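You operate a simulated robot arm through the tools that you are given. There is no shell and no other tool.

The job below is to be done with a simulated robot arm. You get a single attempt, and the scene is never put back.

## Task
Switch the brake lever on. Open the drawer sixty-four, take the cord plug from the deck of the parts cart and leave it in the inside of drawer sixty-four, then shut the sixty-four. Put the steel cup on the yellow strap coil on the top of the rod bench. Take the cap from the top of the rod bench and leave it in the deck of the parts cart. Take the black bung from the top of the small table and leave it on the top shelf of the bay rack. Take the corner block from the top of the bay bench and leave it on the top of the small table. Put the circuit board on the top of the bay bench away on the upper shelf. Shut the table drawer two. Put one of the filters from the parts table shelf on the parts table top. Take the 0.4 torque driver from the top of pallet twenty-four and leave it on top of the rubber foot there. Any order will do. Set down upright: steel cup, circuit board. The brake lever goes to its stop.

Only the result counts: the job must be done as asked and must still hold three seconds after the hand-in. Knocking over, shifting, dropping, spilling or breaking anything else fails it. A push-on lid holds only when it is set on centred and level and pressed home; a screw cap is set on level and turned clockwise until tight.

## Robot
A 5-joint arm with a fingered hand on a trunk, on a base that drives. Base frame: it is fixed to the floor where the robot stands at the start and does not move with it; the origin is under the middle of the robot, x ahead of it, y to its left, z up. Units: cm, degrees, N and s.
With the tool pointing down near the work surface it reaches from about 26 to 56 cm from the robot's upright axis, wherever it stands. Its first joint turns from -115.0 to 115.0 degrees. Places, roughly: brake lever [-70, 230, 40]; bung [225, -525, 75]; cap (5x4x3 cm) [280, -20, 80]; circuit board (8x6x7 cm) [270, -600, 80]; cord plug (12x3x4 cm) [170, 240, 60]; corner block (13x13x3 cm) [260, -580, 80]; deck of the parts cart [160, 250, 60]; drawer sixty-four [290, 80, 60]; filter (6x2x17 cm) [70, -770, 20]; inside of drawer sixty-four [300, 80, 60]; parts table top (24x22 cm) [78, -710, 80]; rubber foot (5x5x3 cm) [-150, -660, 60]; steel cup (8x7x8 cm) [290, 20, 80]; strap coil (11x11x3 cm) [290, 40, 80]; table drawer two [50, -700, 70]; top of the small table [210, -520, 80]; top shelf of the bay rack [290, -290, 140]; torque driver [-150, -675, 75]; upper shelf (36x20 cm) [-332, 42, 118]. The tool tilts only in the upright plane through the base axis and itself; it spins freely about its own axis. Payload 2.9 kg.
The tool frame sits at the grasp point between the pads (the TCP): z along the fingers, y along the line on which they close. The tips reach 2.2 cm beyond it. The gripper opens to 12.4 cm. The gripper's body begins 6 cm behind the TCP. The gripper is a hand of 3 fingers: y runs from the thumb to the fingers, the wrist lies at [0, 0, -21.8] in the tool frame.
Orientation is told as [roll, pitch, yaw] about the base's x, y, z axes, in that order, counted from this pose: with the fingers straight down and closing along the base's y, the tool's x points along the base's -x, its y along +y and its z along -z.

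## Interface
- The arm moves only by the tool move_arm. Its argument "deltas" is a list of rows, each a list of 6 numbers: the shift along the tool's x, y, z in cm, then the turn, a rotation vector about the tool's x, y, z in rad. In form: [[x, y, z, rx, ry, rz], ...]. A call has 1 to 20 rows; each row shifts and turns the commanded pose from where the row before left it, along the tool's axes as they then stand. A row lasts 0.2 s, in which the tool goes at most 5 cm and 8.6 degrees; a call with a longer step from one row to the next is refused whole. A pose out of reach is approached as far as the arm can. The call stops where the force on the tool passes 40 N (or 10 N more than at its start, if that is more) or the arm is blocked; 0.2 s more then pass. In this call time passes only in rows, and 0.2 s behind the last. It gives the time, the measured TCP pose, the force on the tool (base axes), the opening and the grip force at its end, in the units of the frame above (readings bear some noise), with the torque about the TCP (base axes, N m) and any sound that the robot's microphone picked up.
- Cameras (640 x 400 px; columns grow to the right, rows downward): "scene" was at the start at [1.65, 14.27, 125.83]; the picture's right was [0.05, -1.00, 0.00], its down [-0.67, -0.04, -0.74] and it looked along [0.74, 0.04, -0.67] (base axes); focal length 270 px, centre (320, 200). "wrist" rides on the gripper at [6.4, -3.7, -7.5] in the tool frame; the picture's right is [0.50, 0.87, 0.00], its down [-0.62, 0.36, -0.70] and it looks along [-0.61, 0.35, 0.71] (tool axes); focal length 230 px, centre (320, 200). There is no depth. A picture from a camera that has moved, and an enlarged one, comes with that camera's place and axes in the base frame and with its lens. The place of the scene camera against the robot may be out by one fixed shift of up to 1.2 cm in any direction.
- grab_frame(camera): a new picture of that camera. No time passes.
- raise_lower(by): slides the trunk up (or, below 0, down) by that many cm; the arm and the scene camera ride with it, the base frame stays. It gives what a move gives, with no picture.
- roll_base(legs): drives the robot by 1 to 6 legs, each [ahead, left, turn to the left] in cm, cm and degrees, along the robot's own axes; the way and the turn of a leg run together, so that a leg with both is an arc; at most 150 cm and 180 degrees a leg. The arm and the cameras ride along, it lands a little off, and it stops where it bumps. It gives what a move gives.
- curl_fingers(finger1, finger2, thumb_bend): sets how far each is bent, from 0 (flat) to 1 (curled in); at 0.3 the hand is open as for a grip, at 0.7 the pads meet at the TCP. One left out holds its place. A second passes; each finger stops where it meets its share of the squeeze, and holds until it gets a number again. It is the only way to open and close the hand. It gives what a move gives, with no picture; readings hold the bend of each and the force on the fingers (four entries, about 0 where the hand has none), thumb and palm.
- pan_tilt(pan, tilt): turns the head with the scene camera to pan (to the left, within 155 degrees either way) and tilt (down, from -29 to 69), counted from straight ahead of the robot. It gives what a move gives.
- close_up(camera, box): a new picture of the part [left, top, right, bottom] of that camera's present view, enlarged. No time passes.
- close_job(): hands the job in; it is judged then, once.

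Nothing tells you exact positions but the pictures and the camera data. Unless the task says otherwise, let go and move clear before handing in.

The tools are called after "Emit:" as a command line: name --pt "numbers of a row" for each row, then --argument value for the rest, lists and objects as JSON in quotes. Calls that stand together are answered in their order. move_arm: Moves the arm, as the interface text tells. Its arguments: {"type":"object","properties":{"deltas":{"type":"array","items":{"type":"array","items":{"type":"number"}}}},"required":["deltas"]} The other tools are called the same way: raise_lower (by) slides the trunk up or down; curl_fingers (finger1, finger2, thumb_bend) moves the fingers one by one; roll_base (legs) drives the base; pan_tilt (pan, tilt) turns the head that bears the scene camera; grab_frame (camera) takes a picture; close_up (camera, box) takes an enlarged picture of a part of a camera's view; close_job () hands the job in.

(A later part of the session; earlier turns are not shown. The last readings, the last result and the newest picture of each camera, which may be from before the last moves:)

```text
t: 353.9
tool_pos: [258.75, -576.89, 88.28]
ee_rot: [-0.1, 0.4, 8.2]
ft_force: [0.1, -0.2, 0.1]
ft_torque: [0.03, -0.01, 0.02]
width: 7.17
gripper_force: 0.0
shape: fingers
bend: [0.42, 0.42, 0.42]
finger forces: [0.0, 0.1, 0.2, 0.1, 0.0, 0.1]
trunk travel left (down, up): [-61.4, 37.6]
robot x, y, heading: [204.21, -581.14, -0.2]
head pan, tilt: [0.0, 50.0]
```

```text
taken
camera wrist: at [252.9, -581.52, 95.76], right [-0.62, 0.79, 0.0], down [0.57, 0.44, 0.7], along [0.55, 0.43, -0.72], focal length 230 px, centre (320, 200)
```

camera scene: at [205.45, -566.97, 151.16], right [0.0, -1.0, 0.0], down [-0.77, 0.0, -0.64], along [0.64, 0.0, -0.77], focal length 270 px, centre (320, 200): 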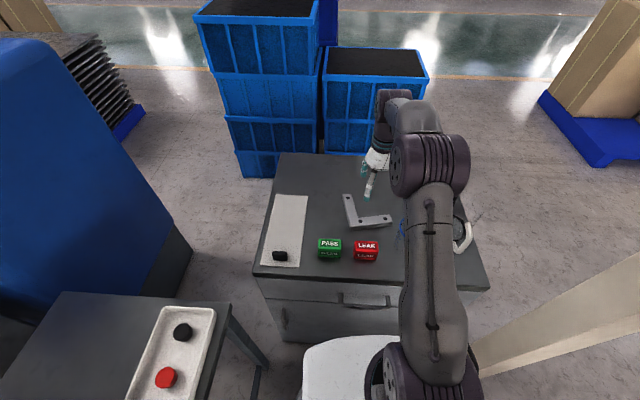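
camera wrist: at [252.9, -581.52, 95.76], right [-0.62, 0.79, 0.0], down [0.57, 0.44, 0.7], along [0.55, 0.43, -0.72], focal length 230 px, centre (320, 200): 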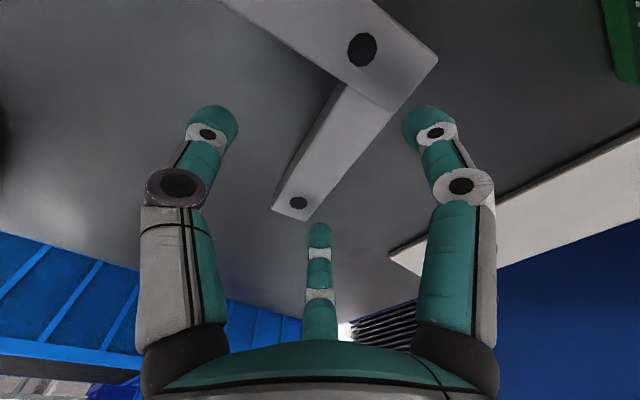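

Emit:
move_arm --pt "0 0 3.1 0 0 0"

Emit:
curl_fingers --finger1 0.68 --finger2 0.68 --thumb_bend 0.68

Emit:
grab_frame --camera "wrist"

```text
t: 354.3
tool_pos: [258.83, -576.75, 85.03]
ee_rot: [0.0, 0.4, 8.1]
ft_force: [0.4, 0.2, 0.3]
ft_torque: [0.01, 0.03, -0.01]
width: 7.25
gripper_force: 0.1
shape: fingers
bend: [0.41, 0.42, 0.42]
finger forces: [0.5, 0.1, 0.0, 0.0, 0.1, 0.0]
trunk travel left (down, up): [-61.4, 37.6]
robot x, y, heading: [204.06, -580.67, 0.0]
head pan, tilt: [0.0, 50.0]
```

```text
t: 355.3
tool_pos: [258.82, -576.75, 85.07]
ee_rot: [0.0, 0.6, 8.1]
ft_force: [0.3, 0.3, 0.2]
ft_torque: [-0.03, 0.03, -0.03]
width: 3.16
gripper_force: 11.9
shape: fingers
bend: [0.56, 0.59, 0.59]
finger forces: [7.1, 5.3, 0.0, 0.1, 11.2, 0.0]
trunk travel left (down, up): [-61.4, 37.6]
robot x, y, heading: [203.77, -580.73, 0.0]
head pan, tilt: [0.0, 50.0]
```

```text
taken
camera wrist: at [253.02, -581.29, 92.67], right [-0.62, 0.79, 0.0], down [0.57, 0.44, 0.7], along [0.55, 0.43, -0.72], focal length 230 px, centre (320, 200)
```

wrist: 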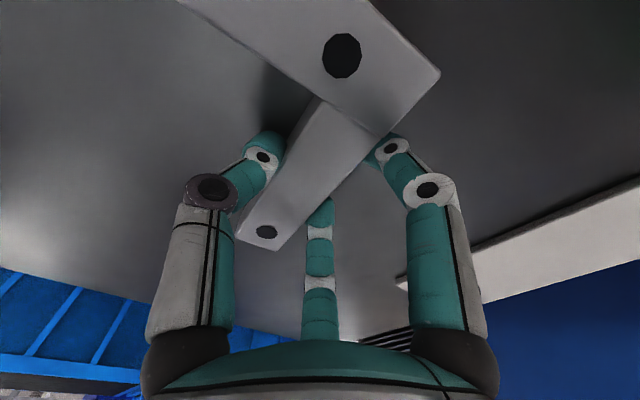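

Gripped. I lift straight up and check.

Emit:
move_arm --pt "0 0 -2 0 0 0" --pt "0 0 -3 0 0 0" --pt "0 0 -4 0 0 0" --pt "0 0 -4 0 0 0"

Emit:
grab_frame --camera "wrist"

Emit:
grab_frame --camera "scene"

```text
t: 356.3
tool_pos: [258.38, -576.82, 98.23]
ee_rot: [0.0, 0.4, 8.2]
ft_force: [-0.2, -0.5, -4.4]
ft_torque: [0.17, -0.07, -0.01]
width: 2.89
gripper_force: 12.4
shape: fingers
bend: [0.59, 0.6, 0.58]
finger forces: [5.7, 6.6, 0.1, 0.0, 12.5, 0.0]
trunk travel left (down, up): [-61.4, 37.6]
robot x, y, heading: [204.38, -580.59, 0.0]
head pan, tilt: [0.0, 50.0]
```

```text
taken
camera wrist: at [252.57, -581.42, 105.68], right [-0.62, 0.79, 0.0], down [0.57, 0.44, 0.7], along [0.55, 0.43, -0.72], focal length 230 px, centre (320, 200)
```

wrist: 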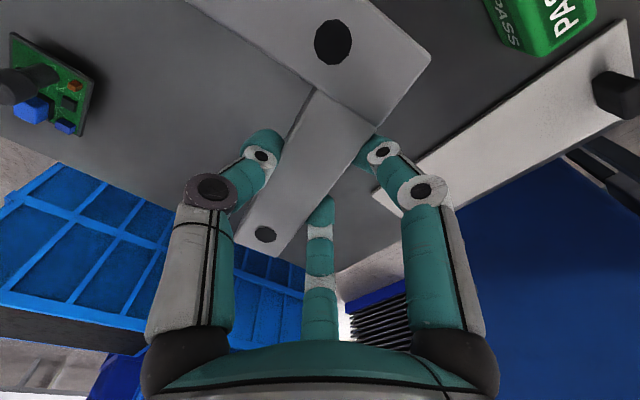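

```text
taken
camera scene: at [205.33, -567.05, 151.16], right [0.0, -1.0, 0.0], down [-0.77, 0.0, -0.64], along [0.64, 0.0, -0.77], focal length 270 px, centre (320, 200)
```

scene: 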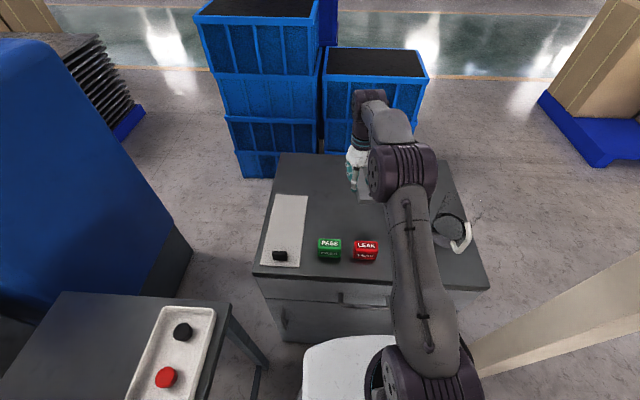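

Block held. I turn the base left 90° to bring it over the small table.

Emit:
roll_base --legs '[[0, 0, 90]]'

Emit:
pan_tilt --pan 0 --tilt 55

Emit:
grab_frame --camera "scene"

Emit:
grab_frame --camera "wrist"

```text
t: 360.5
tool_pos: [200.35, -526.62, 98.19]
ee_rot: [0.0, 0.5, 98.0]
ft_force: [0.5, -0.3, -4.5]
ft_torque: [0.1, 0.13, 0.01]
width: 2.82
gripper_force: 12.8
shape: fingers
bend: [0.6, 0.6, 0.58]
finger forces: [5.8, 6.9, 0.0, 0.0, 13.0, 0.0]
trunk travel left (down, up): [-61.4, 37.6]
robot x, y, heading: [204.05, -580.96, 90.0]
head pan, tilt: [0.0, 50.0]
```

```text
t: 361.2
tool_pos: [200.35, -526.63, 98.09]
ee_rot: [0.0, 0.4, 98.0]
ft_force: [-0.1, -0.3, -3.8]
ft_torque: [0.07, 0.17, 0.01]
width: 2.85
gripper_force: 13.0
shape: fingers
bend: [0.6, 0.6, 0.58]
finger forces: [5.8, 7.0, 0.0, 0.0, 13.1, 0.0]
trunk travel left (down, up): [-61.4, 37.6]
robot x, y, heading: [204.64, -580.86, 90.1]
head pan, tilt: [0.0, 55.0]
```

```text
taken
camera scene: at [189.11, -580.19, 150.52], right [1.0, 0.0, 0.0], down [0.0, -0.82, -0.57], along [0.0, 0.57, -0.82], focal length 270 px, centre (320, 200)
```

scene: 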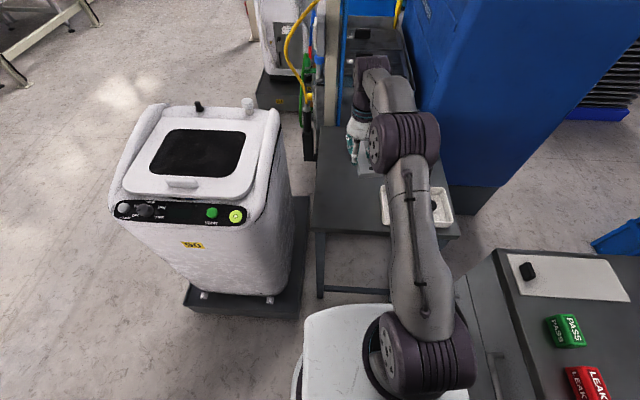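

```text
taken
camera wrist: at [204.83, -532.44, 105.62], right [-0.79, -0.62, 0.0], down [-0.44, 0.57, 0.7], along [-0.43, 0.55, -0.72], focal length 230 px, centre (320, 200)
```

wrist: 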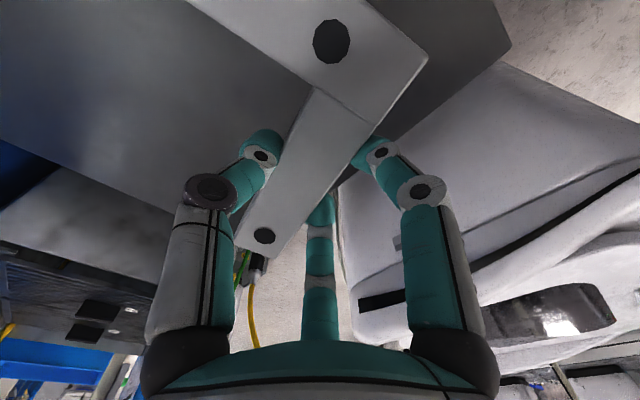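

Emit:
move_arm --pt "0 0 0 0 0 0.1428" --pt "0 0 0 0 0 0.1428" --pt "0 0 0 0 0 0.1428" --pt "0 0 0 0 0 0.1428" --pt "0 0 0 0 0 0.1428" --pt "0 0 0 0 0 0.1428" --pt "0 0 0 0 0 0.1428" --pt "0 0 0 0 0 0.1428" --pt "0 0 0 0 0 0.1428" --pt "0 0 0 0 0 0.1428" --pt "0 0 0 0 0 0.1428"

Emit:
grab_frame --camera "wrist"

Emit:
close_up --camera "scene" --box '[300, 90, 480, 250]'

```text
t: 363.6
tool_pos: [200.36, -526.62, 98.0]
ee_rot: [-0.5, -0.1, 7.9]
ft_force: [-0.8, -0.1, -3.5]
ft_torque: [0.14, -0.06, 0.01]
width: 2.81
gripper_force: 12.9
shape: fingers
bend: [0.6, 0.61, 0.58]
finger forces: [5.8, 7.1, 0.0, 0.0, 13.2, 0.0]
trunk travel left (down, up): [-61.4, 37.6]
robot x, y, heading: [204.5, -581.1, 89.8]
head pan, tilt: [0.0, 55.0]
```

```text
taken
camera wrist: at [194.49, -531.12, 105.59], right [-0.61, 0.79, -0.01], down [0.56, 0.44, 0.7], along [0.55, 0.42, -0.72], focal length 230 px, centre (320, 200)
```

wrist: 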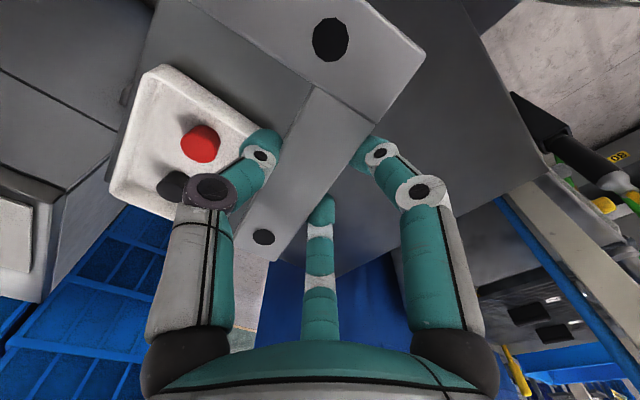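

```text
2.50 times, centred on (390, 170) of scene
camera zoom: at [189.09, -580.19, 150.51], right [1.0, 0.0, 0.0], down [0.0, -0.82, -0.57], along [0.0, 0.57, -0.82], focal length 676 px, centre (145, 275)
```

zoom: 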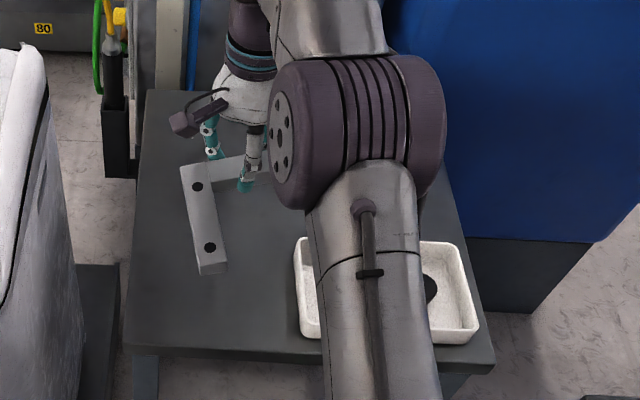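

L orientation is suitable: I need about 6 cm further onto the table. I advance and lower.

Emit:
roll_base --legs '[[6, 0, 0]]'

Emit:
raise_lower --by -14

Emit:
grab_frame --camera "wrist"

Emit:
close_up --camera "scene" --box '[290, 60, 470, 220]'

```text
t: 364.5
tool_pos: [200.36, -520.52, 97.92]
ee_rot: [-0.4, 0.0, 8.0]
ft_force: [0.6, -0.2, -3.5]
ft_torque: [0.15, -0.05, 0.0]
width: 2.78
gripper_force: 13.3
shape: fingers
bend: [0.6, 0.61, 0.58]
finger forces: [5.8, 6.9, 0.0, 0.0, 13.1, 0.0]
trunk travel left (down, up): [-61.4, 37.6]
robot x, y, heading: [204.05, -574.98, 90.0]
head pan, tilt: [0.0, 55.0]
```

```text
t: 366.2
tool_pos: [200.4, -520.63, 84.08]
ee_rot: [-0.3, 0.0, 8.0]
ft_force: [0.2, 0.1, -2.2]
ft_torque: [-0.06, 0.01, -0.04]
width: 2.77
gripper_force: 12.9
shape: fingers
bend: [0.6, 0.61, 0.58]
finger forces: [6.9, 6.3, 0.0, 0.1, 12.8, 0.0]
trunk travel left (down, up): [-47.4, 51.6]
robot x, y, heading: [203.98, -574.9, 89.7]
head pan, tilt: [0.0, 55.0]
```

```text
taken
camera wrist: at [194.52, -525.21, 91.6], right [-0.62, 0.79, -0.01], down [0.56, 0.44, 0.7], along [0.55, 0.43, -0.72], focal length 230 px, centre (320, 200)
```

wrist: 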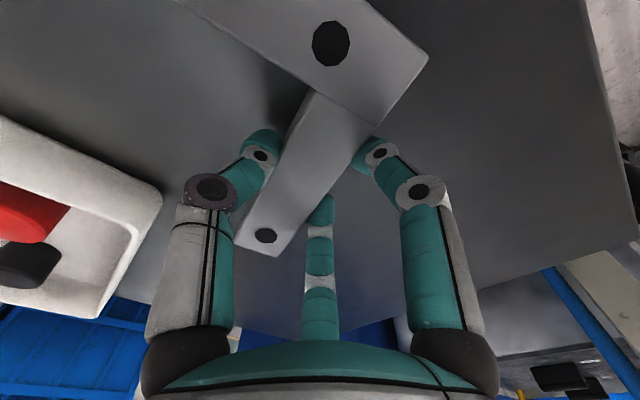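

```text
2.50 times, centred on (380, 140) of scene
camera zoom: at [189.13, -574.27, 136.52], right [1.0, 0.0, 0.0], down [0.0, -0.82, -0.57], along [0.0, 0.57, -0.82], focal length 676 px, centre (170, 350)
```

zoom: 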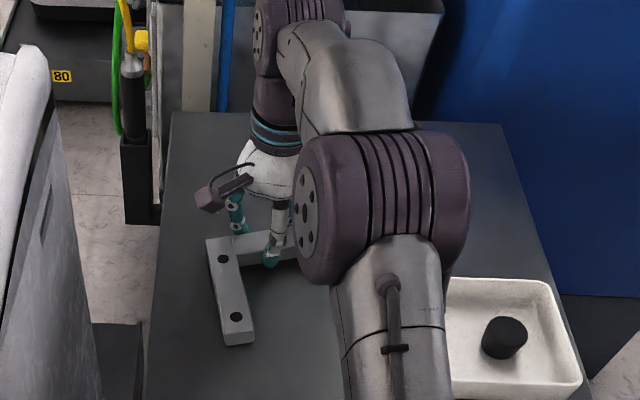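

Emit:
move_arm --pt "0 0 0.4 0 0 0"

Emit:
move_arm --pt "0 0 0.4 0 0 0"

Emit:
close_up --camera "scene" --box '[320, 110, 420, 210]'

```text
t: 366.6
tool_pos: [200.28, -520.92, 83.64]
ee_rot: [-0.5, 0.0, 8.0]
ft_force: [0.8, 0.2, -1.0]
ft_torque: [-0.1, 0.06, -0.02]
width: 2.77
gripper_force: 13.4
shape: fingers
bend: [0.6, 0.61, 0.58]
finger forces: [7.0, 6.5, 0.0, 0.1, 13.0, 0.0]
trunk travel left (down, up): [-47.4, 51.6]
robot x, y, heading: [204.66, -575.06, 90.1]
head pan, tilt: [0.0, 55.0]
```

```text
t: 367.0
tool_pos: [200.3, -520.71, 83.26]
ee_rot: [-0.4, 0.0, 8.1]
ft_force: [0.2, -0.3, -0.7]
ft_torque: [-0.1, 0.11, 0.02]
width: 2.75
gripper_force: 13.4
shape: fingers
bend: [0.6, 0.61, 0.58]
finger forces: [7.1, 6.1, 0.0, 0.1, 13.3, 0.0]
trunk travel left (down, up): [-47.4, 51.6]
robot x, y, heading: [204.18, -574.73, 90.1]
head pan, tilt: [0.0, 55.0]
```

```text
4.00 times, centred on (370, 160) of scene
camera zoom: at [189.14, -574.3, 136.52], right [1.0, 0.0, 0.0], down [0.0, -0.82, -0.57], along [0.0, 0.57, -0.82], focal length 1082 px, centre (120, 360)
```

zoom: 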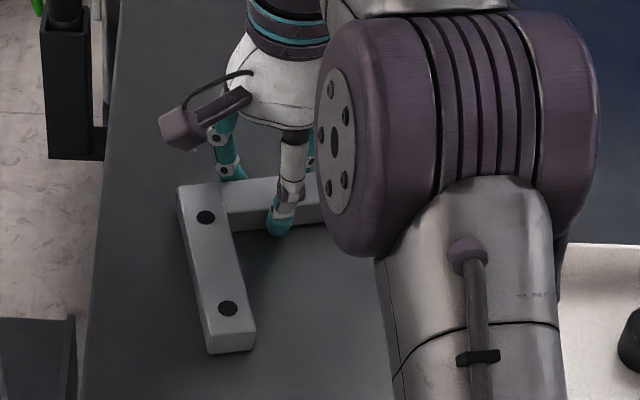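

Emit:
move_arm --pt "0 0 0.4 0 0 0"

Emit:
move_arm --pt "0 0 0.4 0 0 0"

Emit:
close_up --camera "scene" --box '[320, 110, 420, 210]'

```text
t: 367.4
tool_pos: [200.48, -520.81, 83.1]
ee_rot: [-0.2, -0.1, 8.2]
ft_force: [-1.6, 2.6, 12.5]
ft_torque: [-0.11, 0.16, 0.02]
width: 2.74
gripper_force: 15.9
shape: fingers
bend: [0.6, 0.61, 0.58]
finger forces: [9.6, 7.9, 0.0, 0.0, 14.1, 0.1]
trunk travel left (down, up): [-47.4, 51.6]
robot x, y, heading: [204.27, -575.07, 89.6]
head pan, tilt: [0.0, 55.0]
```

```text
t: 367.8
tool_pos: [200.47, -520.88, 82.88]
ee_rot: [0.2, 0.1, 8.1]
ft_force: [-0.1, 10.0, 30.4]
ft_torque: [0.05, 0.01, -0.08]
width: 2.7
gripper_force: 20.4
shape: fingers
bend: [0.6, 0.61, 0.59]
finger forces: [13.9, 11.7, 0.0, 0.1, 15.1, 0.0]
trunk travel left (down, up): [-47.4, 51.6]
robot x, y, heading: [204.3, -574.58, 89.7]
head pan, tilt: [0.0, 55.0]
```

```text
4.00 times, centred on (370, 160) of scene
camera zoom: at [189.15, -574.55, 136.57], right [1.0, 0.0, 0.0], down [0.0, -0.82, -0.58], along [0.0, 0.58, -0.82], focal length 1082 px, centre (120, 360)
```

zoom: 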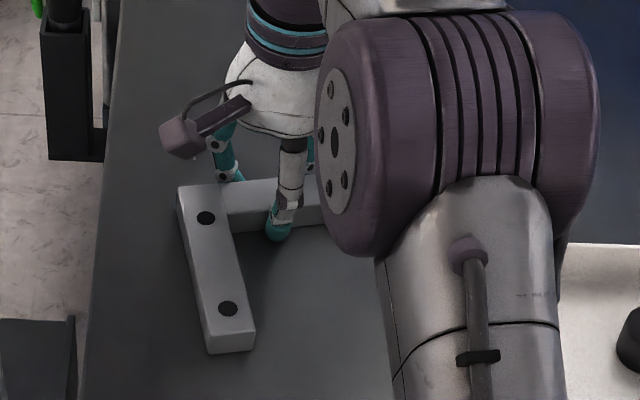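

Block is down. I release and lift.

Emit:
move_arm --pt "0 0 -0.3 0 0 0"

Emit:
curl_fingers --finger1 0.48 --finger2 0.48 --thumb_bend 0.48

Emit:
move_arm --pt "0 0 -2 0 0 0" --pt "0 0 -4 0 0 0" --pt "0 0 -5 0 0 0" --pt "0 0 -5 0 0 0"

Emit:
grab_frame --camera "wrist"

Emit:
grab_frame --camera "scene"

```text
t: 368.2
tool_pos: [200.4, -520.88, 82.83]
ee_rot: [-0.5, -0.1, 8.0]
ft_force: [2.4, 9.9, 22.7]
ft_torque: [0.02, -0.05, 0.0]
width: 2.69
gripper_force: 19.3
shape: fingers
bend: [0.6, 0.61, 0.59]
finger forces: [13.2, 10.2, 0.1, 0.0, 14.8, 0.0]
trunk travel left (down, up): [-47.4, 51.6]
robot x, y, heading: [204.44, -574.98, 89.8]
head pan, tilt: [0.0, 55.0]
```

```text
t: 369.2
tool_pos: [200.32, -520.91, 82.82]
ee_rot: [-0.4, 0.1, 8.0]
ft_force: [-0.1, -3.1, 11.8]
ft_torque: [0.1, 0.04, 0.01]
width: 5.03
gripper_force: 5.7
shape: fingers
bend: [0.51, 0.51, 0.48]
finger forces: [5.3, 5.4, 0.1, 0.1, 0.1, 0.1]
trunk travel left (down, up): [-47.4, 51.6]
robot x, y, heading: [204.15, -574.99, 89.7]
head pan, tilt: [0.0, 55.0]
```

```text
t: 370.2
tool_pos: [200.64, -523.16, 96.62]
ee_rot: [-0.4, 0.0, 8.0]
ft_force: [0.6, -0.1, -0.5]
ft_torque: [-0.02, -0.01, -0.01]
width: 5.49
gripper_force: 0.1
shape: fingers
bend: [0.48, 0.48, 0.48]
finger forces: [0.1, 0.0, 0.1, 0.1, 0.1, 0.0]
out of reach, approached as far as the arm can: row 3, 4
trunk travel left (down, up): [-47.4, 51.6]
robot x, y, heading: [204.1, -574.83, 89.7]
head pan, tilt: [0.0, 55.0]
```

```text
taken
camera wrist: at [194.85, -527.67, 104.09], right [-0.62, 0.79, -0.01], down [0.56, 0.45, 0.7], along [0.55, 0.43, -0.72], focal length 230 px, centre (320, 200)
```

wrist: 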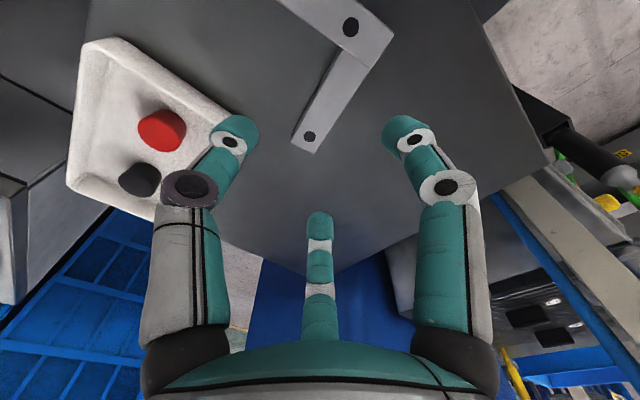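

```text
taken
camera scene: at [189.12, -574.29, 136.51], right [1.0, 0.0, 0.0], down [0.0, -0.82, -0.57], along [0.0, 0.57, -0.82], focal length 270 px, centre (320, 200)
```

scene: 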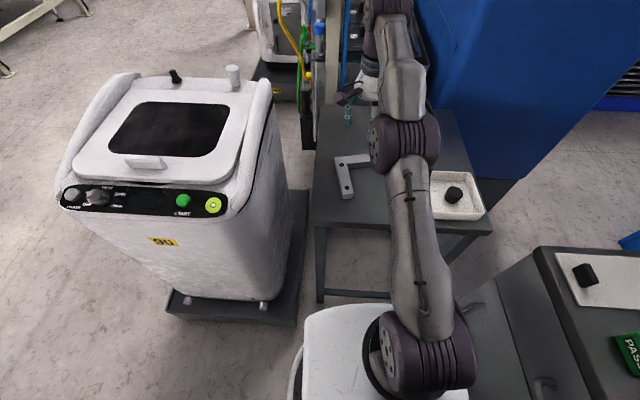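

Corner block placed. Next, the black bung at about (221.5,-534) in the tray. I move above it and spin for finger clearance.

Emit:
move_arm --pt "-3.84 -2.72 0 0 0 0" --pt "-3.84 -2.72 0 0 0 0" --pt "-3.84 -2.72 0 0 0 0" --pt "-3.84 -2.72 0 0 0 0" --pt "-3.84 -2.72 0 0 0 0"

Emit:
move_arm --pt "0 0 0 0 0 -0.131" --pt "0 0 0 0 0 -0.131" --pt "0 0 0 0 0 -0.131" --pt "0 0 0 0 0 -0.131" --pt "0 0 0 0 0 -0.131" --pt "0 0 0 0 0 -0.131" --pt "0 0 0 0 0 -0.131" --pt "0 0 0 0 0 -0.131"

Emit:
grab_frame --camera "wrist"

```text
t: 371.4
tool_pos: [221.67, -533.94, 96.55]
ee_rot: [-0.3, 0.1, 8.0]
ft_force: [0.7, 0.2, -0.3]
ft_torque: [-0.01, 0.02, 0.05]
width: 5.52
gripper_force: 0.1
shape: fingers
bend: [0.48, 0.48, 0.48]
finger forces: [0.0, 0.0, 0.1, 0.0, 0.0, 0.1]
trunk travel left (down, up): [-47.4, 51.6]
robot x, y, heading: [204.56, -575.06, 90.0]
head pan, tilt: [0.0, 55.0]
```

```text
t: 373.2
tool_pos: [221.42, -534.01, 96.65]
ee_rot: [0.0, 0.4, 68.2]
ft_force: [-0.3, -0.1, -0.3]
ft_torque: [-0.04, -0.03, 0.0]
width: 5.48
gripper_force: 0.0
shape: fingers
bend: [0.48, 0.48, 0.48]
finger forces: [0.0, 0.0, 0.0, 0.0, 0.1, 0.1]
trunk travel left (down, up): [-47.4, 51.6]
robot x, y, heading: [204.3, -574.43, 89.7]
head pan, tilt: [0.0, 55.0]
```

```text
taken
camera wrist: at [222.52, -541.21, 104.17], right [-0.99, -0.14, 0.0], down [-0.1, 0.71, 0.7], along [-0.1, 0.69, -0.72], focal length 230 px, centre (320, 200)
```

wrist: 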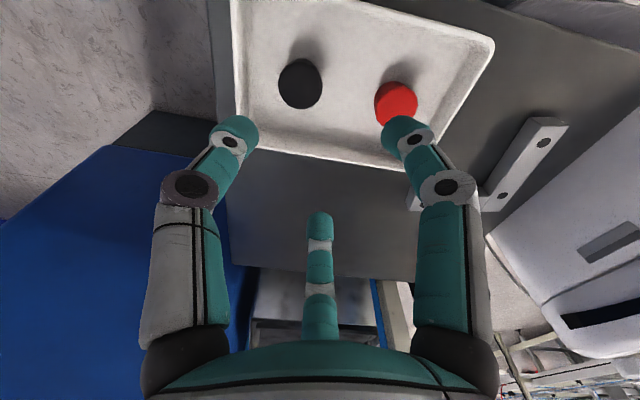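

Emit:
move_arm --pt "0.2 -1.8 3 0 0 0" --pt "0 0 3.5 0 0 0"

Emit:
grab_frame --camera "wrist"

```text
t: 373.8
tool_pos: [223.21, -534.82, 90.18]
ee_rot: [0.0, 0.2, 68.1]
ft_force: [-1.1, -0.9, 0.2]
ft_torque: [0.02, 0.06, -0.04]
width: 5.47
gripper_force: 0.1
shape: fingers
bend: [0.48, 0.48, 0.48]
finger forces: [0.0, 0.0, 0.0, 0.0, 0.0, 0.0]
trunk travel left (down, up): [-47.4, 51.6]
robot x, y, heading: [204.46, -574.87, 89.6]
head pan, tilt: [0.0, 55.0]
```

```text
taken
camera wrist: at [224.13, -542.12, 97.72], right [-0.99, -0.14, 0.0], down [-0.1, 0.71, 0.7], along [-0.1, 0.69, -0.72], focal length 230 px, centre (320, 200)
```

wrist: 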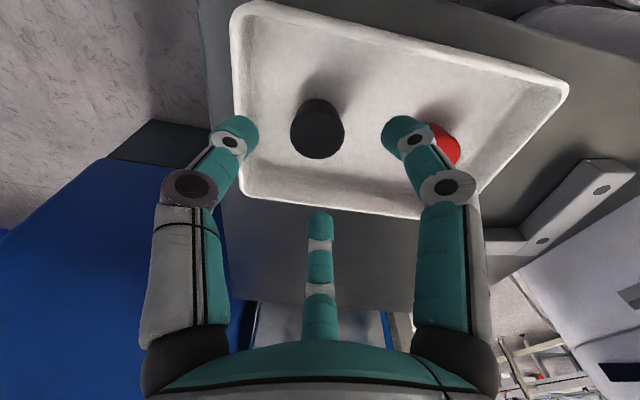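

Bung at (223.2,-534.7), top z≈83.5. I descend and grip.

Emit:
move_arm --pt "0 0 3 0 0 0" --pt "0 0 2.8 0 0 0"

Emit:
grab_frame --camera "wrist"

```text
t: 374.4
tool_pos: [223.13, -534.94, 84.29]
ee_rot: [0.0, 0.3, 68.2]
ft_force: [-0.5, 0.5, 0.0]
ft_torque: [0.02, 0.01, -0.04]
width: 5.48
gripper_force: 0.0
shape: fingers
bend: [0.48, 0.48, 0.48]
finger forces: [0.0, 0.1, 0.0, 0.0, 0.0, 0.0]
trunk travel left (down, up): [-47.4, 51.6]
robot x, y, heading: [204.3, -575.03, 89.8]
head pan, tilt: [0.0, 55.0]
```

```text
taken
camera wrist: at [224.12, -542.17, 91.88], right [-0.99, -0.14, 0.0], down [-0.1, 0.71, 0.7], along [-0.1, 0.69, -0.72], focal length 230 px, centre (320, 200)
```

wrist: 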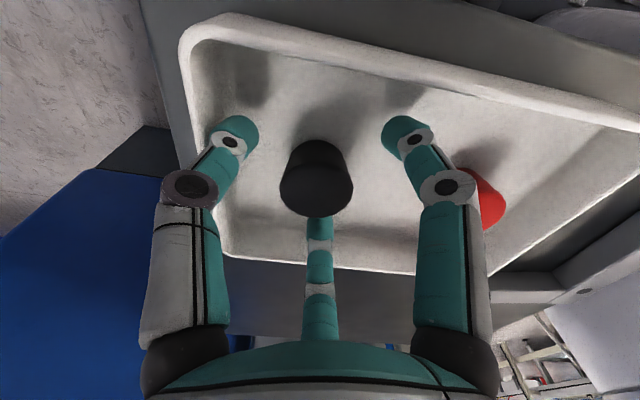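

Emit:
move_arm --pt "0 0 0.4 0 0 0"

Emit:
curl_fingers --finger1 0.68 --finger2 0.68 --thumb_bend 0.68

Emit:
grab_frame --camera "wrist"

```text
t: 374.8
tool_pos: [223.19, -534.92, 83.98]
ee_rot: [-0.1, 0.4, 68.1]
ft_force: [0.5, 0.1, -0.3]
ft_torque: [0.03, 0.03, 0.0]
width: 5.48
gripper_force: 0.0
shape: fingers
bend: [0.48, 0.48, 0.48]
finger forces: [0.0, 0.0, 0.0, 0.1, 0.1, 0.1]
trunk travel left (down, up): [-47.4, 51.6]
robot x, y, heading: [204.38, -575.15, 89.9]
head pan, tilt: [0.0, 55.0]
```

```text
t: 375.8
tool_pos: [223.22, -535.0, 83.99]
ee_rot: [0.0, 0.5, 68.1]
ft_force: [0.0, 0.3, -1.4]
ft_torque: [0.01, 0.01, 0.01]
width: 2.25
gripper_force: 9.3
shape: fingers
bend: [0.6, 0.58, 0.62]
finger forces: [5.1, 6.4, 0.0, 0.1, 7.9, 0.0]
trunk travel left (down, up): [-47.4, 51.6]
robot x, y, heading: [204.17, -574.87, 89.9]
head pan, tilt: [0.0, 55.0]
```

```text
taken
camera wrist: at [224.14, -542.21, 91.54], right [-0.99, -0.14, 0.0], down [-0.1, 0.71, 0.7], along [-0.1, 0.69, -0.72], focal length 230 px, centre (320, 200)
```

wrist: 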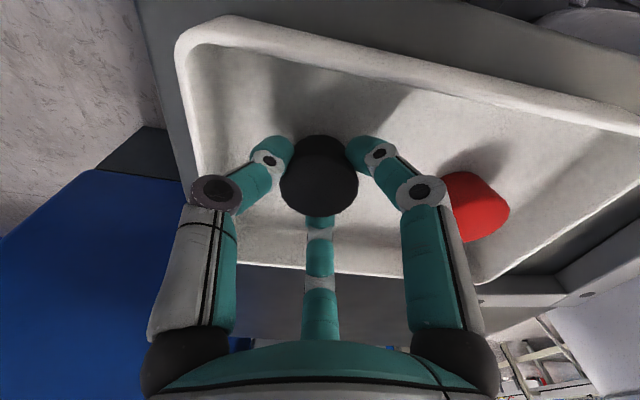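

Gripped the bung. I lift it out and plan the route to the rack.

Emit:
move_arm --pt "0 0 -3 0 0 0" --pt "0 0 -4 0 0 0"

Emit:
raise_lower --by 25

Emit:
grab_frame --camera "wrist"

Emit:
pan_tilt --pan 0 --tilt 15

Emit:
grab_frame --camera "scene"

```text
t: 376.4
tool_pos: [223.11, -534.64, 91.02]
ee_rot: [0.1, 0.3, 68.2]
ft_force: [-0.4, 0.0, -0.4]
ft_torque: [-0.01, -0.01, -0.03]
width: 2.24
gripper_force: 10.0
shape: fingers
bend: [0.6, 0.58, 0.62]
finger forces: [5.3, 6.6, 0.0, 0.1, 7.7, 0.0]
trunk travel left (down, up): [-47.4, 51.6]
robot x, y, heading: [204.87, -574.74, 89.7]
head pan, tilt: [0.0, 55.0]
```

```text
t: 379.0
tool_pos: [223.07, -534.77, 115.91]
ee_rot: [0.0, 0.4, 68.1]
ft_force: [0.3, 0.6, 0.1]
ft_torque: [-0.04, -0.04, -0.04]
width: 2.23
gripper_force: 9.5
shape: fingers
bend: [0.6, 0.58, 0.62]
finger forces: [5.2, 6.5, 0.0, 0.0, 7.7, 0.0]
trunk travel left (down, up): [-72.4, 26.6]
robot x, y, heading: [204.37, -574.76, 89.7]
head pan, tilt: [0.0, 55.0]
```

```text
taken
camera wrist: at [224.13, -541.99, 123.52], right [-0.99, -0.14, 0.0], down [-0.1, 0.71, 0.7], along [-0.1, 0.69, -0.72], focal length 230 px, centre (320, 200)
```

wrist: 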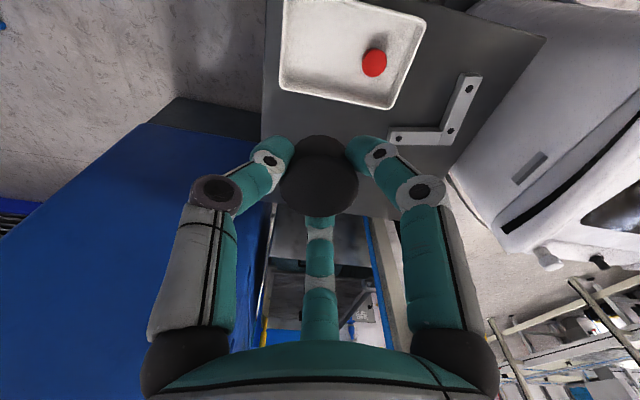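

```text
t: 380.1
tool_pos: [223.1, -534.71, 115.94]
ee_rot: [-0.1, 0.3, 68.1]
ft_force: [-0.3, -0.6, -0.7]
ft_torque: [-0.02, 0.01, 0.01]
width: 2.22
gripper_force: 10.1
shape: fingers
bend: [0.6, 0.58, 0.62]
finger forces: [5.2, 6.5, 0.1, 0.0, 7.6, 0.1]
trunk travel left (down, up): [-72.4, 26.6]
robot x, y, heading: [204.19, -575.02, 90.2]
head pan, tilt: [0.0, 15.0]
```

```text
taken
camera scene: at [189.14, -572.18, 167.53], right [1.0, 0.0, 0.0], down [0.0, -0.26, -0.97], along [0.0, 0.97, -0.26], focal length 270 px, centre (320, 200)
```

scene: 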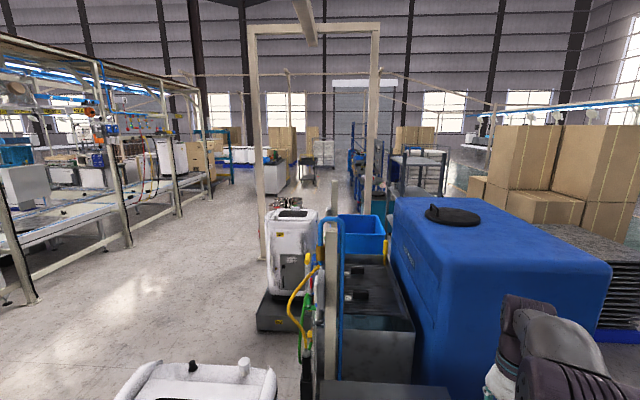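

Emit:
close_up --camera "scene" --box '[320, 110, 520, 240]'

```text
3.08 times, centred on (420, 175) of scene
camera zoom: at [189.14, -572.18, 167.53], right [1.0, 0.0, 0.0], down [0.0, -0.26, -0.97], along [0.0, 0.97, -0.26], focal length 832 px, centre (12, 277)
```

zoom: 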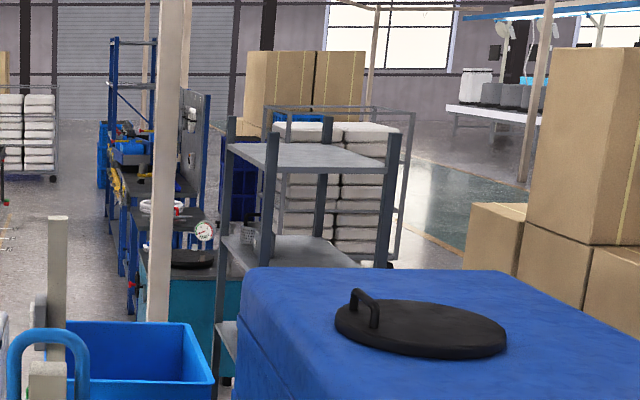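

Bung secured. The rack is rotated ~18°, with bins in front; its north end is open floor. I'll drive out through the gap, north up the aisle and around to the rack's north end.

Emit:
raise_lower --by 12

Emit:
roll_base --legs '[[-15.5, 9, 0], [-1, 58, 0]]'

Emit:
pan_tilt --pan 60 --tilt 69

Emit:
grab_frame --camera "scene"

```text
t: 381.6
tool_pos: [223.07, -534.69, 128.03]
ee_rot: [0.1, 0.4, 68.1]
ft_force: [1.2, -0.2, -0.5]
ft_torque: [-0.01, -0.02, 0.0]
width: 2.22
gripper_force: 9.9
shape: fingers
bend: [0.6, 0.58, 0.62]
finger forces: [5.2, 6.6, 0.0, 0.0, 7.7, 0.1]
trunk travel left (down, up): [-84.4, 14.6]
robot x, y, heading: [204.34, -574.78, 89.7]
head pan, tilt: [0.0, 15.0]
```

```text
t: 386.0
tool_pos: [155.85, -550.94, 127.96]
ee_rot: [0.0, 0.3, 68.2]
ft_force: [0.2, -0.1, -0.4]
ft_torque: [0.01, 0.0, 0.0]
width: 2.21
gripper_force: 9.6
shape: fingers
bend: [0.6, 0.58, 0.62]
finger forces: [5.2, 6.5, 0.0, 0.1, 7.8, 0.0]
trunk travel left (down, up): [-84.4, 14.6]
robot x, y, heading: [136.83, -591.13, 90.1]
head pan, tilt: [0.0, 15.0]
```

```text
t: 387.3
tool_pos: [155.78, -550.94, 128.02]
ee_rot: [0.0, 0.4, 68.2]
ft_force: [0.2, 0.7, 0.0]
ft_torque: [0.02, -0.05, 0.0]
width: 2.2
gripper_force: 9.8
shape: fingers
bend: [0.6, 0.58, 0.62]
finger forces: [5.2, 6.4, 0.0, 0.0, 7.6, 0.0]
trunk travel left (down, up): [-84.4, 14.6]
robot x, y, heading: [136.84, -590.86, 90.0]
head pan, tilt: [60.0, 68.8]
```

```text
taken
camera scene: at [117.07, -594.98, 171.98], right [0.5, 0.86, 0.0], down [0.81, -0.47, -0.36], along [-0.31, 0.18, -0.93], focal length 270 px, centre (320, 200)
```

scene: 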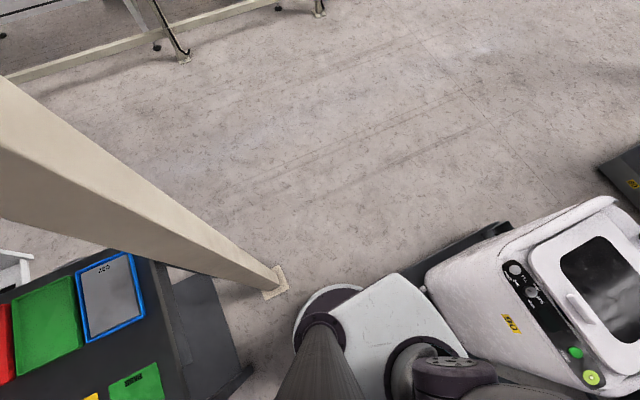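

Emit:
roll_base --legs '[[13.5, 24.3, 0], [12.5, 24, 0], [20, 85, 0]]'

Emit:
pan_tilt --pan 0 --tilt 15

Emit:
grab_frame --camera "scene"

```text
t: 395.0
tool_pos: [20.3, -505.51, 127.98]
ee_rot: [0.0, 0.2, 69.0]
ft_force: [0.5, 0.1, 0.2]
ft_torque: [0.0, -0.01, 0.03]
width: 2.22
gripper_force: 9.9
shape: fingers
bend: [0.6, 0.58, 0.62]
finger forces: [5.2, 6.5, 0.0, 0.0, 7.8, 0.0]
trunk travel left (down, up): [-84.4, 14.6]
robot x, y, heading: [2.13, -545.81, 90.4]
head pan, tilt: [60.0, 68.8]
```

```text
t: 396.3
tool_pos: [20.38, -505.45, 128.06]
ee_rot: [0.0, 0.3, 68.9]
ft_force: [0.1, 0.5, -0.6]
ft_torque: [-0.01, -0.03, -0.03]
width: 2.2
gripper_force: 9.8
shape: fingers
bend: [0.6, 0.58, 0.62]
finger forces: [5.3, 6.5, 0.0, 0.0, 7.6, 0.0]
trunk travel left (down, up): [-84.4, 14.6]
robot x, y, heading: [2.35, -546.21, 90.7]
head pan, tilt: [0.0, 15.0]
```

```text
taken
camera scene: at [-13.14, -543.42, 179.53], right [1.0, 0.01, 0.0], down [0.0, -0.26, -0.97], along [-0.01, 0.97, -0.26], focal length 270 px, centre (320, 200)
```

scene: 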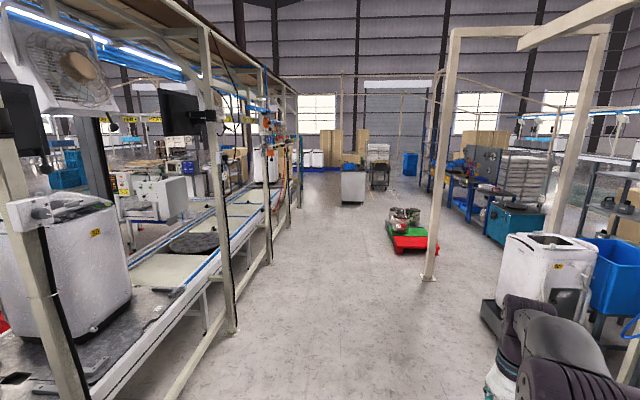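

Emit:
roll_base --legs '[[0, 0, -0.6], [150, 0, 0], [150, 0, 0]]'

Emit:
roll_base --legs '[[150, 0, 0]]'

```text
t: 410.8
tool_pos: [29.89, -213.69, 128.05]
ee_rot: [0.0, 0.3, 63.6]
ft_force: [0.7, -0.5, 0.0]
ft_torque: [0.01, 0.0, 0.0]
width: 2.2
gripper_force: 9.3
shape: fingers
bend: [0.6, 0.58, 0.62]
finger forces: [5.2, 6.5, 0.1, 0.1, 7.7, 0.0]
trunk travel left (down, up): [-84.4, 14.6]
robot x, y, heading: [8.37, -252.48, 85.1]
head pan, tilt: [0.0, 15.0]
```

```text
t: 418.3
tool_pos: [47.04, -64.51, 127.89]
ee_rot: [0.0, 0.3, 61.2]
ft_force: [0.1, 0.2, 0.6]
ft_torque: [0.06, 0.0, 0.0]
width: 2.23
gripper_force: 9.5
shape: fingers
bend: [0.6, 0.58, 0.62]
finger forces: [5.3, 6.6, 0.1, 0.0, 7.6, 0.1]
trunk travel left (down, up): [-84.4, 14.6]
robot x, y, heading: [23.82, -102.04, 83.0]
head pan, tilt: [0.0, 15.0]
```

Emit:
roll_base --legs '[[95, 0, 0], [0, 0, -83], [150, 0, 0], [34, 0, 0], [0, 0, -90]]'

Emit:
pan_tilt --pan 15 --tilt 25

Emit:
grab_frame --camera "scene"

```text
t: 439.2
tool_pos: [198.62, -34.2, 127.98]
ee_rot: [0.0, 0.5, -105.5]
ft_force: [0.0, 0.6, -0.2]
ft_torque: [-0.02, -0.03, 0.01]
width: 2.19
gripper_force: 8.9
shape: fingers
bend: [0.6, 0.58, 0.62]
finger forces: [4.8, 6.4, 0.0, 0.0, 7.6, 0.1]
trunk travel left (down, up): [-84.4, 14.6]
robot x, y, heading: [213.25, 7.86, -83.8]
head pan, tilt: [0.0, 15.0]
```

```text
t: 440.0
tool_pos: [198.62, -34.05, 127.96]
ee_rot: [0.0, 0.3, -105.6]
ft_force: [-0.4, -0.6, -0.2]
ft_torque: [-0.02, -0.02, -0.03]
width: 2.16
gripper_force: 9.6
shape: fingers
bend: [0.6, 0.58, 0.62]
finger forces: [4.8, 6.4, 0.0, 0.1, 7.6, 0.1]
trunk travel left (down, up): [-84.4, 14.6]
robot x, y, heading: [213.01, 7.79, -84.0]
head pan, tilt: [15.0, 25.0]
```

```text
taken
camera scene: at [229.32, 6.03, 177.92], right [-0.93, -0.36, 0.0], down [-0.15, 0.39, -0.91], along [0.33, -0.85, -0.42], focal length 270 px, centre (320, 200)
```

scene: 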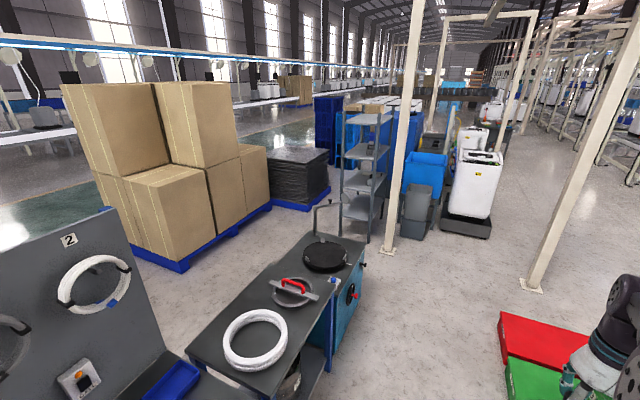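

Emit:
close_up --camera "scene" --box '[310, 90, 430, 270]'

```text
2.22 times, centred on (370, 180) of scene
camera zoom: at [229.32, 6.03, 177.92], right [-0.93, -0.36, 0.0], down [-0.15, 0.39, -0.91], along [0.33, -0.85, -0.42], focal length 601 px, centre (209, 244)
```

zoom: 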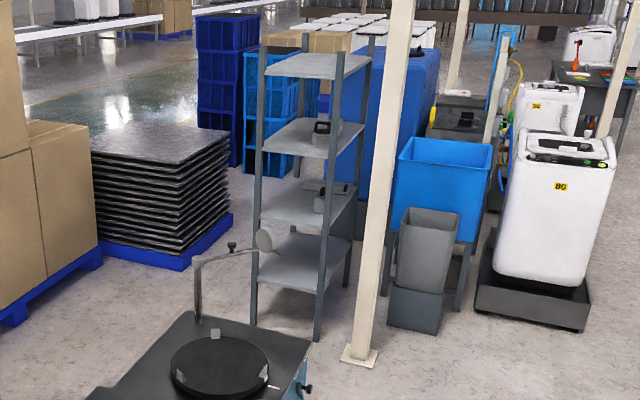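

The rack is axis-aligned: x 272–310, y −268…−328, top shelf z≈134. Its north end is open. I drive there.

Emit:
roll_base --legs '[[0, 0, -6], [99, -6, 0], [97, 0, 0]]'

Emit:
pan_tilt --pan 30 --tilt 30

Emit:
grab_frame --camera "scene"

```text
t: 450.2
tool_pos: [186.14, -226.05, 128.02]
ee_rot: [0.0, 0.3, -112.0]
ft_force: [-0.9, -0.3, -1.4]
ft_torque: [0.03, -0.02, 0.0]
width: 2.2
gripper_force: 8.6
shape: fingers
bend: [0.6, 0.58, 0.62]
finger forces: [4.8, 6.4, 0.0, 0.1, 7.6, 0.0]
trunk travel left (down, up): [-84.4, 14.6]
robot x, y, heading: [205.07, -185.98, -90.2]
head pan, tilt: [15.0, 25.0]
```

```text
t: 451.0
tool_pos: [186.13, -225.93, 127.92]
ee_rot: [-0.1, 0.4, -112.1]
ft_force: [-0.1, -0.7, -0.8]
ft_torque: [0.0, -0.01, 0.02]
width: 2.15
gripper_force: 9.4
shape: fingers
bend: [0.6, 0.58, 0.62]
finger forces: [4.7, 6.4, 0.1, 0.0, 7.5, 0.0]
trunk travel left (down, up): [-84.4, 14.6]
robot x, y, heading: [205.17, -185.51, -90.3]
head pan, tilt: [30.0, 30.0]
```

```text
taken
camera scene: at [223.4, -188.49, 177.12], right [-0.87, -0.49, 0.0], down [-0.25, 0.43, -0.87], along [0.43, -0.75, -0.5], focal length 270 px, centre (320, 200)
```

scene: 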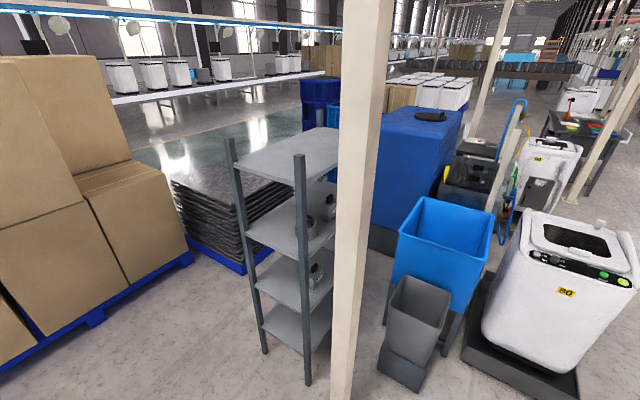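

Emit:
roll_base --legs '[[0, 84.5, 0]]'

Emit:
raise_lower --by 14

Emit:
pan_tilt --pan -5 --tilt 50

Emit:
grab_frame --camera "scene"

```text
t: 453.8
tool_pos: [228.61, -231.58, 127.99]
ee_rot: [0.0, 0.5, -111.0]
ft_force: [-0.5, 1.1, -0.2]
ft_torque: [0.0, 0.01, -0.05]
width: 2.16
gripper_force: 9.8
shape: fingers
bend: [0.6, 0.58, 0.62]
finger forces: [4.9, 6.4, 0.0, 0.1, 7.7, 0.0]
trunk travel left (down, up): [-84.4, 14.6]
robot x, y, heading: [246.41, -190.88, -89.3]
head pan, tilt: [30.0, 30.0]
stopped in leg 1: the robot was blocked; the commanded pose is now the measured one
```

```text
t: 455.5
tool_pos: [228.56, -231.38, 141.96]
ee_rot: [0.1, 0.5, -111.0]
ft_force: [-0.5, 1.0, -0.2]
ft_torque: [0.0, 0.01, 0.04]
width: 2.15
gripper_force: 9.1
shape: fingers
bend: [0.6, 0.58, 0.62]
finger forces: [4.8, 6.4, 0.1, 0.0, 7.7, 0.0]
trunk travel left (down, up): [-98.4, 0.6]
robot x, y, heading: [246.79, -190.96, -89.2]
head pan, tilt: [30.0, 30.0]
```

```text
t: 456.5
tool_pos: [228.54, -231.46, 141.86]
ee_rot: [0.0, 0.4, -110.9]
ft_force: [0.4, -0.3, 0.0]
ft_torque: [-0.02, -0.01, 0.03]
width: 2.17
gripper_force: 9.6
shape: fingers
bend: [0.6, 0.58, 0.62]
finger forces: [4.9, 6.4, 0.1, 0.1, 7.8, 0.0]
trunk travel left (down, up): [-98.4, 0.6]
robot x, y, heading: [246.51, -190.96, -89.5]
head pan, tilt: [-5.0, 50.0]
```

```text
taken
camera scene: at [259.91, -193.05, 188.17], right [-1.0, 0.07, 0.0], down [0.06, 0.76, -0.64], along [-0.05, -0.64, -0.77], focal length 270 px, centre (320, 200)
```

scene: 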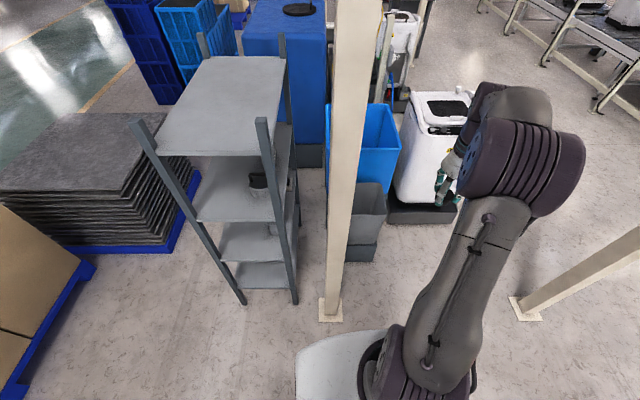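

The base bumped something on its left. I look that way.

Emit:
pan_tilt --pan 100 --tilt 60

Emit:
grab_frame --camera "scene"

```text
t: 458.3
tool_pos: [228.53, -231.36, 141.91]
ee_rot: [0.0, 0.3, -111.0]
ft_force: [-0.2, 0.2, 0.1]
ft_torque: [0.0, -0.04, 0.02]
width: 2.16
gripper_force: 9.6
shape: fingers
bend: [0.6, 0.58, 0.62]
finger forces: [4.9, 6.4, 0.0, 0.0, 7.7, 0.0]
trunk travel left (down, up): [-98.4, 0.6]
robot x, y, heading: [246.98, -190.96, -89.1]
head pan, tilt: [100.0, 60.0]
```

```text
taken
camera scene: at [267.03, -184.13, 186.91], right [0.19, -0.98, 0.0], down [-0.85, -0.16, -0.5], along [0.49, 0.09, -0.87], focal length 270 px, centre (320, 200)
```

scene: 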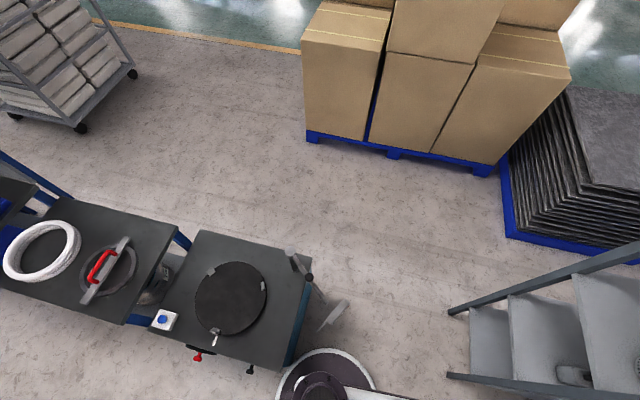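

It was the cabinet's corner at about (258,-162). I move south first, then east between cabinet and rack.

Emit:
roll_base --legs '[[11, -2, -0.5], [0, 44, 0]]'

Emit:
pan_tilt --pan -5 --tilt 50

Emit:
grab_frame --camera "scene"

```text
t: 461.0
tool_pos: [251.96, -242.96, 142.01]
ee_rot: [0.0, 0.3, -110.9]
ft_force: [0.7, 0.5, -0.8]
ft_torque: [0.01, 0.06, 0.01]
width: 2.13
gripper_force: 9.8
shape: fingers
bend: [0.6, 0.58, 0.62]
finger forces: [4.9, 6.4, 0.0, 0.1, 7.6, 0.0]
trunk travel left (down, up): [-98.4, 0.6]
robot x, y, heading: [269.38, -202.69, -89.2]
head pan, tilt: [100.0, 60.0]
stopped in leg 2: the robot was blocked; the commanded pose is now the measured one
```

```text
t: 462.8
tool_pos: [251.45, -242.97, 141.9]
ee_rot: [0.1, 0.4, -111.0]
ft_force: [0.4, -0.4, -0.7]
ft_torque: [0.02, 0.03, 0.0]
width: 2.17
gripper_force: 9.7
shape: fingers
bend: [0.6, 0.58, 0.62]
finger forces: [4.9, 6.4, 0.1, 0.0, 7.6, 0.0]
trunk travel left (down, up): [-98.4, 0.6]
robot x, y, heading: [269.4, -202.59, -89.0]
head pan, tilt: [-5.0, 50.0]
```

```text
taken
camera scene: at [282.81, -204.69, 188.17], right [-1.0, 0.07, 0.0], down [0.05, 0.76, -0.64], along [-0.05, -0.64, -0.77], focal length 270 px, centre (320, 200)
```

scene: 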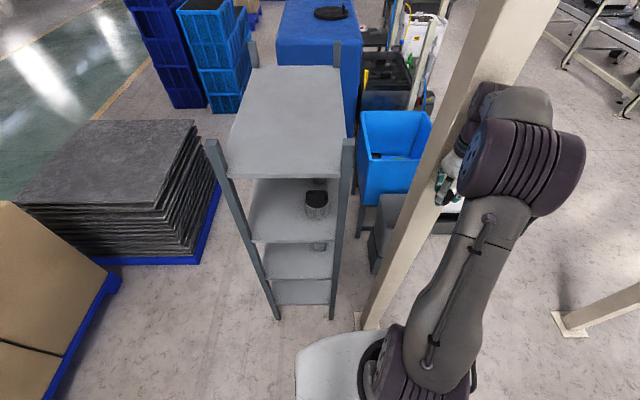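

The hand was beside the column. I swing the hand to the robot's centre line, away from the column.

Emit:
move_arm --pt "2.8 0.6 0 0 0 0" --pt "2.0 4.0 0 0 0 0" --pt "2.0 4.2 0 0 0 0" --pt "1.7 4.2 0 0 0 0" --pt "1.0 2.8 0 0 0 0"

Emit:
grab_frame --camera "scene"

```text
t: 464.0
tool_pos: [269.7, -240.12, 141.92]
ee_rot: [-0.1, 0.3, -110.9]
ft_force: [0.2, -0.2, -0.8]
ft_torque: [-0.02, 0.0, -0.01]
width: 2.15
gripper_force: 9.0
shape: fingers
bend: [0.6, 0.58, 0.62]
finger forces: [4.8, 6.4, 0.0, 0.0, 7.4, 0.0]
trunk travel left (down, up): [-98.4, 0.6]
robot x, y, heading: [269.76, -202.33, -89.1]
head pan, tilt: [-5.0, 50.0]
```

```text
taken
camera scene: at [282.89, -204.73, 188.16], right [-1.0, 0.07, 0.0], down [0.05, 0.76, -0.64], along [-0.05, -0.64, -0.77], focal length 270 px, centre (320, 200)
```

scene: 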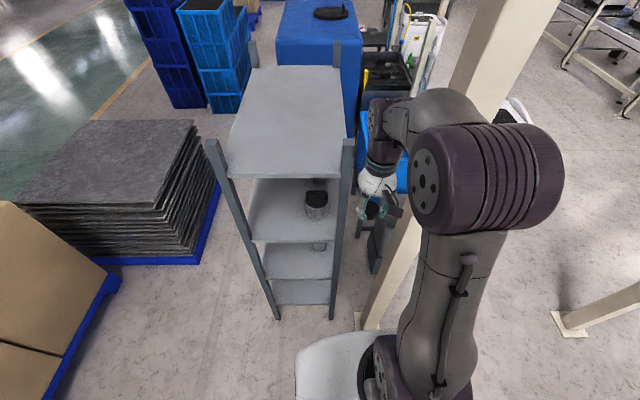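

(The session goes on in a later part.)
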